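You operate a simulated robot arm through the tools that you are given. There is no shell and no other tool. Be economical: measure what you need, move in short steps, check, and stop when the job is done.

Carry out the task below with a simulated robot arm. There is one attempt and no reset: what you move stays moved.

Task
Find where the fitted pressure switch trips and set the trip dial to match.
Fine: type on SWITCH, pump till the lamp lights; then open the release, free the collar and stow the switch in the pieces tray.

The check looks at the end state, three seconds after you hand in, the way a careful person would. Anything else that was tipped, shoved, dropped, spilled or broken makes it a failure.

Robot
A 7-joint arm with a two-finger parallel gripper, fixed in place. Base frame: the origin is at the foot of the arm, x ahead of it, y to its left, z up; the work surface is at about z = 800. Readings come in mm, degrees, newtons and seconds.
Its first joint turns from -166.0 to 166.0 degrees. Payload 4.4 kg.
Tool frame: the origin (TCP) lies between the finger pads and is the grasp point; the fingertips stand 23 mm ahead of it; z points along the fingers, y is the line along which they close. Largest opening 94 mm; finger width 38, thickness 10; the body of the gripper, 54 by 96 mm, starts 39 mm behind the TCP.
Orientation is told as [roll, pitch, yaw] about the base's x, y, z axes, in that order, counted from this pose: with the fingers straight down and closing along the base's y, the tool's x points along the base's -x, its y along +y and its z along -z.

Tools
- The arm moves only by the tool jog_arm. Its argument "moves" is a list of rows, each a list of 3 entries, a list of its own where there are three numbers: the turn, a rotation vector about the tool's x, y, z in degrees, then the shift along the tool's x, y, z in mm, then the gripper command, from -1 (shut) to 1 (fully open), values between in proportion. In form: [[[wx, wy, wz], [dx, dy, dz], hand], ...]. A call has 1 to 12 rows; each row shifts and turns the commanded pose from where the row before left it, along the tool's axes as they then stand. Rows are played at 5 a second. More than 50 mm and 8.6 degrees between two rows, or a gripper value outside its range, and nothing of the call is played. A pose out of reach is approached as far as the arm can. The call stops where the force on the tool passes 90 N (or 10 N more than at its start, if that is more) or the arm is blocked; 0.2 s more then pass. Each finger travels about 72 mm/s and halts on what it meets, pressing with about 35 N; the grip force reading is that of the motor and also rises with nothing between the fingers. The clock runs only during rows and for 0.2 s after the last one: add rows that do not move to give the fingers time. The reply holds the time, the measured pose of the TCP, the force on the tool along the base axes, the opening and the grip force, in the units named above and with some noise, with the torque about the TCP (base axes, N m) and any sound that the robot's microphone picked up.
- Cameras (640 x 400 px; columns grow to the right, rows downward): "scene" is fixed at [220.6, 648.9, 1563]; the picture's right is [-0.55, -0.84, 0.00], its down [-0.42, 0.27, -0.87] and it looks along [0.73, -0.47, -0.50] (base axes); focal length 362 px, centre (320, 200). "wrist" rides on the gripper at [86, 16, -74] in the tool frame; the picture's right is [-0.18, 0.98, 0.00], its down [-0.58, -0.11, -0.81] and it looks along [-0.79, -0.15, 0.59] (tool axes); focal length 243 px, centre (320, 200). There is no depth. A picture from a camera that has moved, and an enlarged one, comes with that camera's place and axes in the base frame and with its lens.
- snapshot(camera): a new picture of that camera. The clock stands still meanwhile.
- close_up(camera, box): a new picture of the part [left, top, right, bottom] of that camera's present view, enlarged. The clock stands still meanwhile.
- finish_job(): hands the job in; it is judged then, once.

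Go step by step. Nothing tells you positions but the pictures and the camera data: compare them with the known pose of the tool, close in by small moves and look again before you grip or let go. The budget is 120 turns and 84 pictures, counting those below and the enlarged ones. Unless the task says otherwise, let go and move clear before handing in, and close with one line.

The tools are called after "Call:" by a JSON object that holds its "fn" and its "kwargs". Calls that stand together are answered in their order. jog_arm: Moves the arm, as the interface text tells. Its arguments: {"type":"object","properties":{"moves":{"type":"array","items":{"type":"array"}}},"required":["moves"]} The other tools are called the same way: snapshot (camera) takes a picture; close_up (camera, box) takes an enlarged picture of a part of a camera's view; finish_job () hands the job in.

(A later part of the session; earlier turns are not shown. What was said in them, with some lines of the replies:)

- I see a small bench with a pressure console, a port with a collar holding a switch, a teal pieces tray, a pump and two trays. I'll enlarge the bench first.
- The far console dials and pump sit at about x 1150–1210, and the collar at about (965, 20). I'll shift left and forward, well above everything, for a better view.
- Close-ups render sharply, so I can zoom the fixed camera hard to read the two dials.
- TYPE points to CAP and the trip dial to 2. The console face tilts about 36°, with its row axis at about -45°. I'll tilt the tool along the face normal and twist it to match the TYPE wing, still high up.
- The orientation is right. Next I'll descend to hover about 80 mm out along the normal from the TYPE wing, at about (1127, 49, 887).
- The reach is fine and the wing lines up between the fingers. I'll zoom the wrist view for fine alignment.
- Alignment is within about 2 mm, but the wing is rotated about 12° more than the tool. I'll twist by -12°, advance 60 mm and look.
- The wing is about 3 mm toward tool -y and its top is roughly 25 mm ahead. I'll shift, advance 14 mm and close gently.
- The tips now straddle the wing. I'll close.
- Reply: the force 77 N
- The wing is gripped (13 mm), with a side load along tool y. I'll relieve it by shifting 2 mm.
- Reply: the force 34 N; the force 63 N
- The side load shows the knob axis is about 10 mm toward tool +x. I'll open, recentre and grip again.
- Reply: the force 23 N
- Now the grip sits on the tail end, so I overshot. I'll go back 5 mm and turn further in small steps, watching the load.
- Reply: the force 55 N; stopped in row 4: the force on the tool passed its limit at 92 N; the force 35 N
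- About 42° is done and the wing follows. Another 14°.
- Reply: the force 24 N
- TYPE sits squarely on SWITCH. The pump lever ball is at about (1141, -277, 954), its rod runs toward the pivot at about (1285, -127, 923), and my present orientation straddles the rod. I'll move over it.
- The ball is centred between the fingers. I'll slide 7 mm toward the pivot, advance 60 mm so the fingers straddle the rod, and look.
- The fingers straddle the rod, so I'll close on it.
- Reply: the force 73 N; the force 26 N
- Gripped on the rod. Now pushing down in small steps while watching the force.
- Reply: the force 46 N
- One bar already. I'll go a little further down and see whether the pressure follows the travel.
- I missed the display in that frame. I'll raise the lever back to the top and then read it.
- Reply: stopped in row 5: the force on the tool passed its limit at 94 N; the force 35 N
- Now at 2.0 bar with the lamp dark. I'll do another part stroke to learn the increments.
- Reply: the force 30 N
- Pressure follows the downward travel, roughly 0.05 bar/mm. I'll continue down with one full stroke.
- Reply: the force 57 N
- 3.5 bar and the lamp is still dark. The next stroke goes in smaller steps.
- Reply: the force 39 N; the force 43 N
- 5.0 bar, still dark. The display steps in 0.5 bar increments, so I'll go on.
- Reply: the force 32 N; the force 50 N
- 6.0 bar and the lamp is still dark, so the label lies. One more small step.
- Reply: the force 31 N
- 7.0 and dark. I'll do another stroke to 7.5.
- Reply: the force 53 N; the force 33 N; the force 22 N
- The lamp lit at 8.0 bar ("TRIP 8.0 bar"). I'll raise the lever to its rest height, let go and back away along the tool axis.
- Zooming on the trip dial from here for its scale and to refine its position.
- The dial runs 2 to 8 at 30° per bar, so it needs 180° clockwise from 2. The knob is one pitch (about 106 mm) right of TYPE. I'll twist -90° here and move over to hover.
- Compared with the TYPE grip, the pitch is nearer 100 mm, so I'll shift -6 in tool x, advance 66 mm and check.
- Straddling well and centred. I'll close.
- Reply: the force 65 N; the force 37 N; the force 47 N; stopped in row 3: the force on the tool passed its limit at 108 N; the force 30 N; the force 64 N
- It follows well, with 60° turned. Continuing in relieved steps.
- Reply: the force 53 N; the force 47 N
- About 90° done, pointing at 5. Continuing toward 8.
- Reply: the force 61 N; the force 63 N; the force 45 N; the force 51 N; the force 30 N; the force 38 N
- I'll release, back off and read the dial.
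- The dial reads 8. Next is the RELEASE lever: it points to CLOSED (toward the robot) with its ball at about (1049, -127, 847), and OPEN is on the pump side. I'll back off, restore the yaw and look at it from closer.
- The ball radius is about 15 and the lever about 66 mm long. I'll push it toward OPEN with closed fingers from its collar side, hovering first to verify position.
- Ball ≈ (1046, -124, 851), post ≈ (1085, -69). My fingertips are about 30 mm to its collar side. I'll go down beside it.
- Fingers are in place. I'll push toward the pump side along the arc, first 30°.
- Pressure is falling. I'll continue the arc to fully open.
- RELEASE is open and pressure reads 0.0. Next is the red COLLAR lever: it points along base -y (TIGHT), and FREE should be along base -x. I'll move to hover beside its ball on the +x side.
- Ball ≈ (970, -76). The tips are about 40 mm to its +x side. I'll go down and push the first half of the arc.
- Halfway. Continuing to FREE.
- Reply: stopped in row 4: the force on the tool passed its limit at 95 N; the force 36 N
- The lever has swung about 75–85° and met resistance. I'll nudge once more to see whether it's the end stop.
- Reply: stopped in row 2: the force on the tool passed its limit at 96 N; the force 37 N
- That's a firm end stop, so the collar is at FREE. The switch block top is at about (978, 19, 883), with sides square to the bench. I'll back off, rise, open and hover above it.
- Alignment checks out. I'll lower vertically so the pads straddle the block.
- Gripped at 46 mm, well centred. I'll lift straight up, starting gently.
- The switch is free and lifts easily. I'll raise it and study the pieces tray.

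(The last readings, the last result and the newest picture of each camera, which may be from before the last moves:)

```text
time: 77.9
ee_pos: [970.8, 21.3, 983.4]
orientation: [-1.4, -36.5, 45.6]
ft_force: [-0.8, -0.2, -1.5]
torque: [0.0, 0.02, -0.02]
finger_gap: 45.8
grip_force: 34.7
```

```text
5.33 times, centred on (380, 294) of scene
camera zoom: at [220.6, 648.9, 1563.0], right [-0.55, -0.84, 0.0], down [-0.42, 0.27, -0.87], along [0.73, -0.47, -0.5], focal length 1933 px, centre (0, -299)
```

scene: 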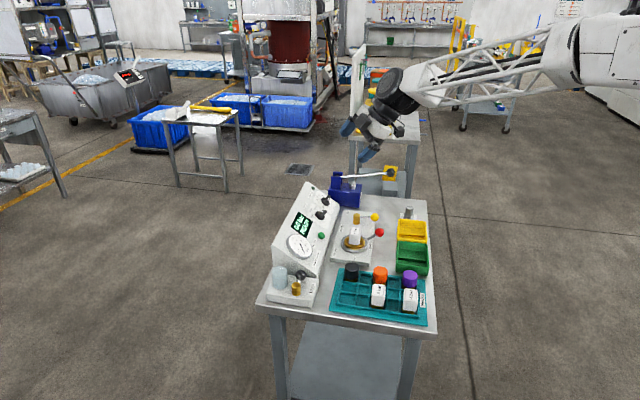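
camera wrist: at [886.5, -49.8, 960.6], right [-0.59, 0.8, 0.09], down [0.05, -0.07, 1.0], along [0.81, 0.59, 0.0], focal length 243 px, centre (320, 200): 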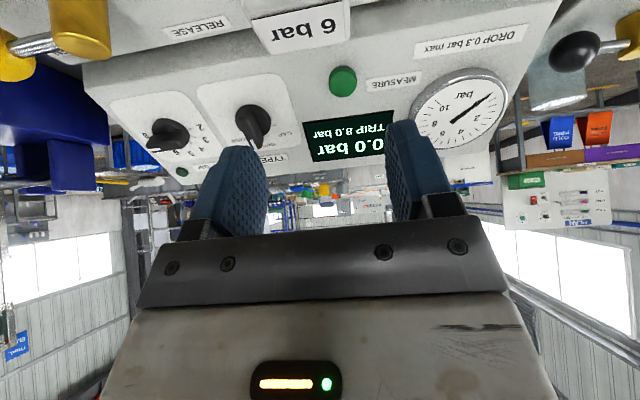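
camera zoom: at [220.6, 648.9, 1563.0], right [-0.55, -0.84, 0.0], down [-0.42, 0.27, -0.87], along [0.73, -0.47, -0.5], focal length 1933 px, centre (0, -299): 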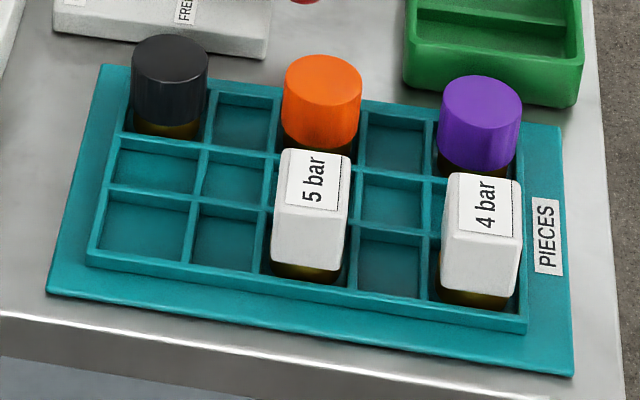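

In the present lean the wrist camera would hit the 5-bar piece, so I'll turn the hand 90° about the vertical to lean over the free bench side. The target is the empty front-left cell at about (807, 175). I'll move there high up first.

Call:
{"fn": "jog_arm", "kwargs": {"moves": [[[0, 0, 0], [0.8, 45, -1.2], -0.6], [[0, 0, 0], [0.8, 45, -1.2], -0.6], [[0, 0, 0], [0.8, 45, -1.2], -0.6], [[0, 0, 0], [0.8, 45, -1.2], -0.6], [[0, 0, 0], [0.8, 45, -1.2], -0.6], [[0, 0, 0], [0, 0, 0], -0.6]]}}

Call:
{"fn": "jog_arm", "kwargs": {"moves": [[[4.86, 0.16, 6.6], [0, 0, 0], -0.6], [[4.86, 0.16, 6.6], [0, 0, 0], -0.6], [[4.86, 0.16, 6.6], [0, 0, 0], -0.6], [[4.86, 0.16, 6.6], [0, 0, 0], -0.6], [[4.86, 0.16, 6.6], [0, 0, 0], -0.6], [[4.86, 0.16, 6.6], [0, 0, 0], -0.6], [[4.86, 0.16, 6.6], [0, 0, 0], -0.6], [[4.86, 0.16, 6.6], [0, 0, 0], -0.6], [[4.86, 0.16, 6.6], [0, 0, 0], -0.6], [[4.86, 0.16, 6.6], [0, 0, 0], -0.6], [[4.86, 0.16, 6.6], [0, 0, 0], -0.6], [[0, 0, 0], [0, 0, 0], -0.6]]}}

Call:
{"fn": "close_up", "kwargs": {"camera": "scene", "box": [280, 210, 440, 310]}}

```text
time: 79.3
ee_pos: [807.2, 177.1, 985.1]
orientation: [-1.4, -36.5, 45.6]
ft_force: [-0.7, -0.3, -2.0]
torque: [0.04, 0.03, 0.04]
finger_gap: 45.5
grip_force: 35.4
```

```text
time: 81.9
ee_pos: [809.5, 176.6, 984.2]
orientation: [-1.3, -36.4, -44.7]
ft_force: [0.6, 0.1, -1.2]
torque: [-0.01, 0.0, 0.0]
finger_gap: 45.6
grip_force: 34.9
```

```text
4.00 times, centred on (360, 260) of scene
camera zoom: at [220.6, 648.9, 1563.0], right [-0.55, -0.84, 0.0], down [-0.42, 0.27, -0.87], along [0.73, -0.47, -0.5], focal length 1450 px, centre (160, -40)
```

zoom: 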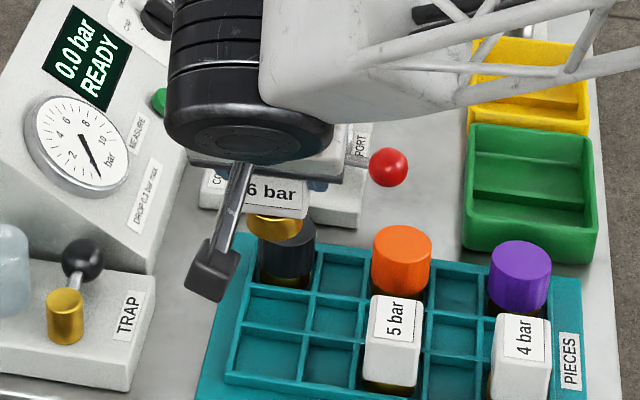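

The lean is now clear of the other pieces. I'll lower to about z 900 and check position over the cell.

Call:
{"fn": "jog_arm", "kwargs": {"moves": [[[0, 0, 0], [16.6, 0.6, 22.5], -0.6], [[0, 0, 0], [16.6, 0.6, 22.5], -0.6], [[0, 0, 0], [16.6, 0.6, 22.5], -0.6], [[0, 0, 0], [0, 0, 0], -0.6]]}}

Call:
{"fn": "snapshot", "kwargs": {"camera": "wrist"}}

Call:
{"fn": "close_up", "kwargs": {"camera": "scene", "box": [310, 240, 406, 300]}}

```text
time: 82.9
ee_pos: [809.4, 178.1, 898.0]
orientation: [-1.3, -36.3, -44.7]
ft_force: [-0.2, 0.0, -1.3]
torque: [-0.05, -0.01, -0.01]
finger_gap: 45.8
grip_force: 35.3
```

```text
8 pictures are left
camera wrist: at [742.5, 270.6, 908.1], right [0.8, 0.59, 0.09], down [-0.07, -0.06, 1.0], along [0.59, -0.81, 0.0], focal length 243 px, centre (320, 200)
```

wrist: 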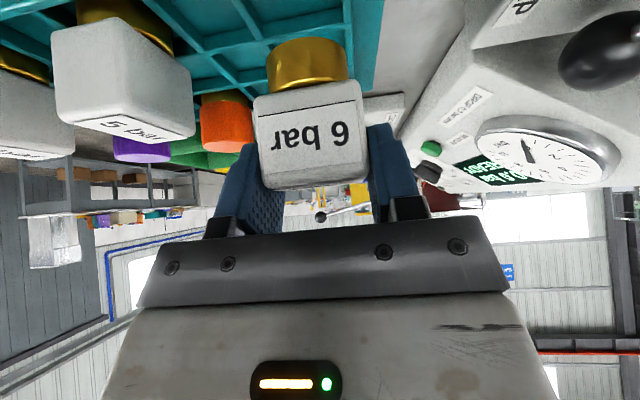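

```text
6.67 times, centred on (358, 270) of scene
camera zoom: at [220.6, 648.9, 1563.0], right [-0.55, -0.84, 0.0], down [-0.42, 0.27, -0.87], along [0.73, -0.47, -0.5], focal length 2416 px, centre (67, -267)
```

zoom: 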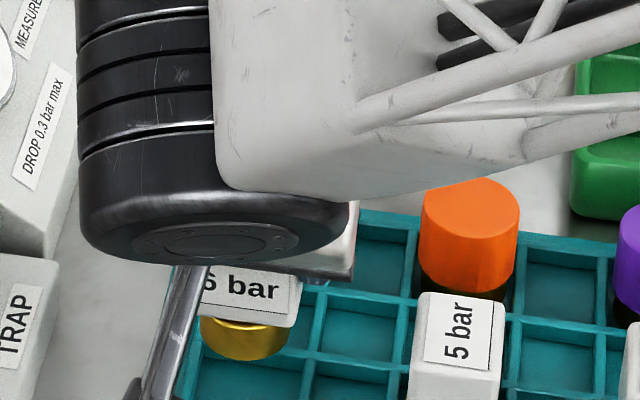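

The switch hangs upright over the cell, within about 2 mm in projection, with its brass foot at z≈842. I'll lower 31 mm and check.

Call:
{"fn": "jog_arm", "kwargs": {"moves": [[[0, 0, 0], [5.9, 0.2, 8.05], -0.6], [[0, 0, 0], [5.9, 0.2, 8.05], -0.6], [[0, 0, 0], [5.9, 0.2, 8.05], -0.6], [[0, 0, 0], [0, 0, 0], -0.6]]}}

Call:
{"fn": "close_up", "kwargs": {"camera": "scene", "box": [310, 255, 406, 315]}}

Call:
{"fn": "close_up", "kwargs": {"camera": "wrist", "box": [200, 0, 440, 150]}}

```text
time: 83.9
ee_pos: [810.3, 178.5, 871.4]
orientation: [-1.0, -36.5, -44.8]
ft_force: [2.3, 4.0, 29.1]
torque: [0.19, -0.67, 0.02]
finger_gap: 45.8
grip_force: 35.3
```

```text
6.67 times, centred on (358, 285) of scene
camera zoom: at [220.6, 648.9, 1563.0], right [-0.55, -0.84, 0.0], down [-0.42, 0.27, -0.87], along [0.73, -0.47, -0.5], focal length 2416 px, centre (67, -367)
```

zoom: 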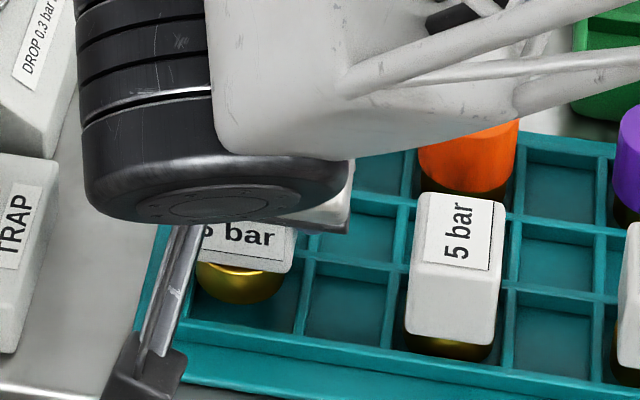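

```text
2.67 times, centred on (320, 75) of wrist
camera zoom: at [743.2, 270.4, 880.4], right [0.8, 0.59, 0.1], down [-0.08, -0.06, 1.0], along [0.59, -0.81, 0.0], focal length 647 px, centre (320, 533)
```

zoom: 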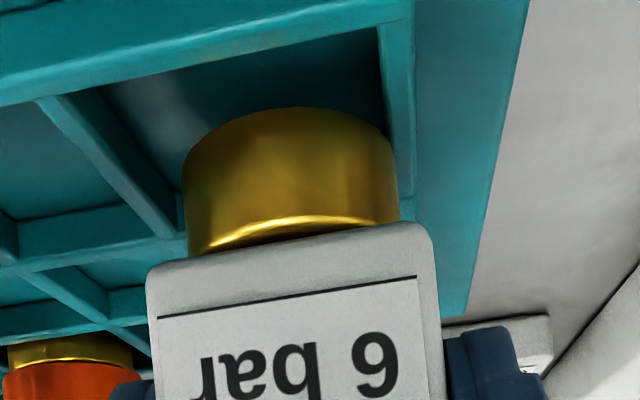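

It's touching the console-side cell wall (29 N up): the brass is about 6 mm too far that way. I'll lift 8 mm, shift 6 mm toward the middle and lower again.

Call:
{"fn": "jog_arm", "kwargs": {"moves": [[[0, 0, 0], [-4.7, 0, -6.4], -0.6], [[0, 0, 0], [0, -6, 0], -0.6], [[0, 0, 0], [3, 0, 4], -0.6], [[0, 0, 0], [3, 0, 4], -0.6], [[0, 0, 0], [0, 0, 0], -0.6]]}}

```text
time: 85.1
ee_pos: [806.6, 172.3, 870.7]
orientation: [-1.0, -36.5, -44.7]
ft_force: [-3.0, 2.3, 28.2]
torque: [0.13, -0.43, 0.04]
finger_gap: 45.9
grip_force: 34.9
```

There's still contact at the same height, so the foot rests on wall tops: the cell is a close fit. The rim and wall tops are now coplanar, so one wrist close-up shows the offset directly.

Call:
{"fn": "close_up", "kwargs": {"camera": "wrist", "box": [200, 0, 420, 138]}}

```text
2.90 times, centred on (310, 69) of wrist
camera zoom: at [738.7, 264.8, 879.6], right [0.8, 0.59, 0.1], down [-0.08, -0.06, 1.0], along [0.59, -0.81, 0.0], focal length 703 px, centre (349, 580)
```

zoom: 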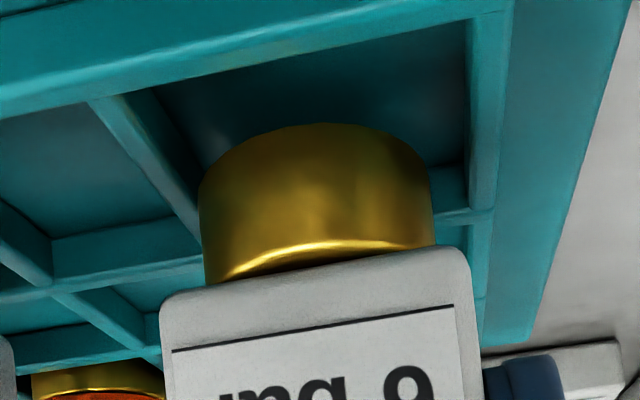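

The offset is mostly depth: the foot overlaps the rear divider by about 9 mm, and it's about 3 mm off sideways. I'll lift, shift 9.5 mm toward the bench edge and 3 mm back, then lower.

Call:
{"fn": "jog_arm", "kwargs": {"moves": [[[0, 0, 0], [-5.9, 0, -8], -0.6], [[0, 0, 0], [7.65, 3, -5.6], -0.6], [[0, 0, 0], [3, 0, 4], -0.6], [[0, 0, 0], [3, 0, 4], -0.6], [[0, 0, 0], [1.8, 0, 2.4], -0.6], [[0, 0, 0], [0, 0, 0], -0.6]]}}

```text
time: 86.5
ee_pos: [801.6, 182.2, 864.9]
orientation: [-1.4, -36.5, -44.6]
ft_force: [-0.1, 0.8, -1.3]
torque: [0.0, -0.01, 0.01]
finger_gap: 45.8
grip_force: 34.5
```

No contact now at z 865, so the foot is inside the cell. I'll ease down in small steps.

Call:
{"fn": "jog_arm", "kwargs": {"moves": [[[0, 0, 0], [1.2, 0, 1.6], -0.6], [[0, 0, 0], [1.2, 0, 1.6], -0.6], [[0, 0, 0], [0, 0, 0], -0.6]]}}

```text
time: 87.3
ee_pos: [801.1, 182.0, 861.1]
orientation: [-1.2, -36.4, -44.7]
ft_force: [-1.4, 1.5, 2.8]
torque: [0.11, 0.03, -0.01]
finger_gap: 45.5
grip_force: 35.1
```

Call:
{"fn": "jog_arm", "kwargs": {"moves": [[[0, 0, 0], [0.7, 0, 0.9], -0.6], [[0, 0, 0], [0, 0, 0], -0.6]]}}

Call:
{"fn": "close_up", "kwargs": {"camera": "wrist", "box": [200, 0, 420, 138]}}

```text
time: 87.9
ee_pos: [802.0, 182.6, 860.5]
orientation: [-1.2, -36.4, -44.6]
ft_force: [-3.9, -3.7, 21.5]
torque: [0.14, 0.19, 0.05]
finger_gap: 45.8
grip_force: 35.1
```

```text
2.90 times, centred on (310, 69) of wrist
camera zoom: at [734.5, 273.4, 870.0], right [0.8, 0.59, 0.09], down [-0.07, -0.06, 1.0], along [0.59, -0.81, 0.0], focal length 703 px, centre (349, 580)
```

zoom: 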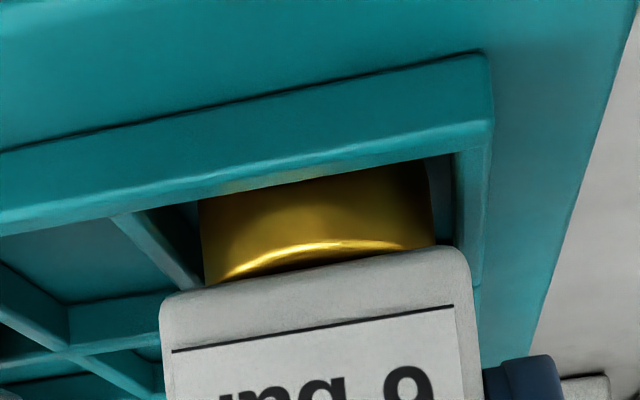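

It's seated in the cell on the floor (21 N). I'll ease off, open slowly and withdraw along the tool axis.

Call:
{"fn": "jog_arm", "kwargs": {"moves": [[[0, 0, 0], [-0.6, 0, -0.8], -0.3], [[0, 0, 0], [0, 0, 0], 0], [[0, 0, 0], [0, 0, 0], 0.2], [[0, 0, 0], [0, 0, 0], 0.3], [[0, 0, 0], [0, 0, 0], 0.3], [[0, 0, 0], [0, 0, -20], 0.3], [[0, 0, 0], [0, 0, -40], 0.3], [[0, 0, 0], [0, 0, -45], 0.3], [[0, 0, 0], [-25, 0, -40], 0.3], [[0, 0, 0], [0, 0, 0], 0.3]]}}

Call:
{"fn": "snapshot", "kwargs": {"camera": "scene"}}

```text
time: 90.1
ee_pos: [756.0, 233.8, 991.3]
orientation: [-1.3, -36.3, -44.5]
ft_force: [-0.7, -0.7, -0.4]
torque: [-0.02, -0.01, 0.0]
finger_gap: 61.4
grip_force: 0.1
```

```text
2 pictures are left
```

scene: 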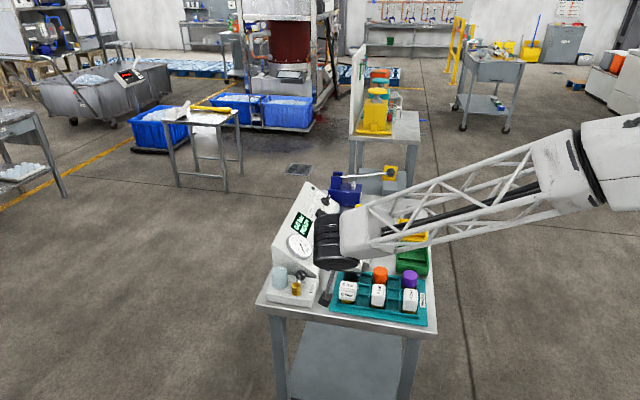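

The switch stands in the tray. I'll move the arm up and clear, then do a last check.

Call:
{"fn": "jog_arm", "kwargs": {"moves": [[[0, 0, 0], [-25, 0, -34], 0.3], [[0, 0, 0], [-25, 0, -34], 0.3], [[0, 0, 0], [-25, 0, -34], 0.3], [[0, 0, 0], [-25, 0, -34], 0.3], [[0, 0, 0], [-25, 0, -34], 0.3], [[0, 0, 0], [0, -40, 0], 0.3], [[0, 0, 0], [0, -40, 0], 0.3], [[0, 0, 0], [0, -40, 0], 0.3], [[0, 0, 0], [0, 0, 0], 0.3]]}}

Call:
{"fn": "close_up", "kwargs": {"camera": "scene", "box": [250, 160, 466, 330]}}

```text
time: 92.1
ee_pos: [672.0, 149.1, 1208.0]
orientation: [-1.4, -36.4, -44.6]
ft_force: [-0.7, 0.4, 0.1]
torque: [0.01, -0.02, 0.0]
finger_gap: 61.1
grip_force: 0.1
```

```text
2.35 times, centred on (358, 245) of scene
camera zoom: at [220.6, 648.9, 1563.0], right [-0.55, -0.84, 0.0], down [-0.42, 0.27, -0.87], along [0.73, -0.47, -0.5], focal length 853 px, centre (231, 94)
```

zoom: 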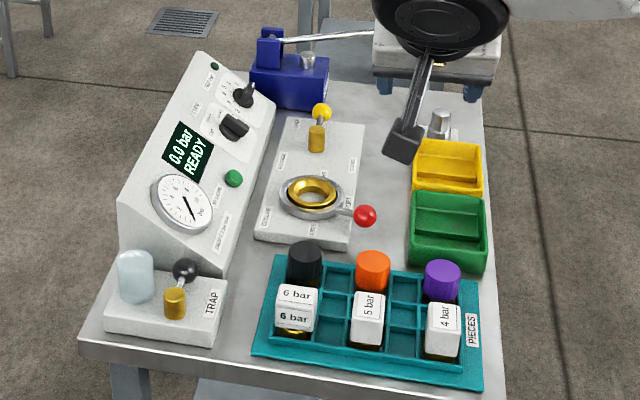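

Everything is in place: the trip dial reads 8, TYPE is on SWITCH, the release is open at 0.0 bar, the collar is free, and the switch stands upright in its cell. Nothing else was disturbed, so I'm handing in.

Call:
{"fn": "finish_job", "kwargs": {}}

```text
The job is handed in.
```

The switch fitted in the port is labelled 6 bar but tripped at 8.0 bar; the trip dial is set to 8, the pressure is released to 0.0 bar, the collar is free, and the switch is stowed upright in the pieces tray.
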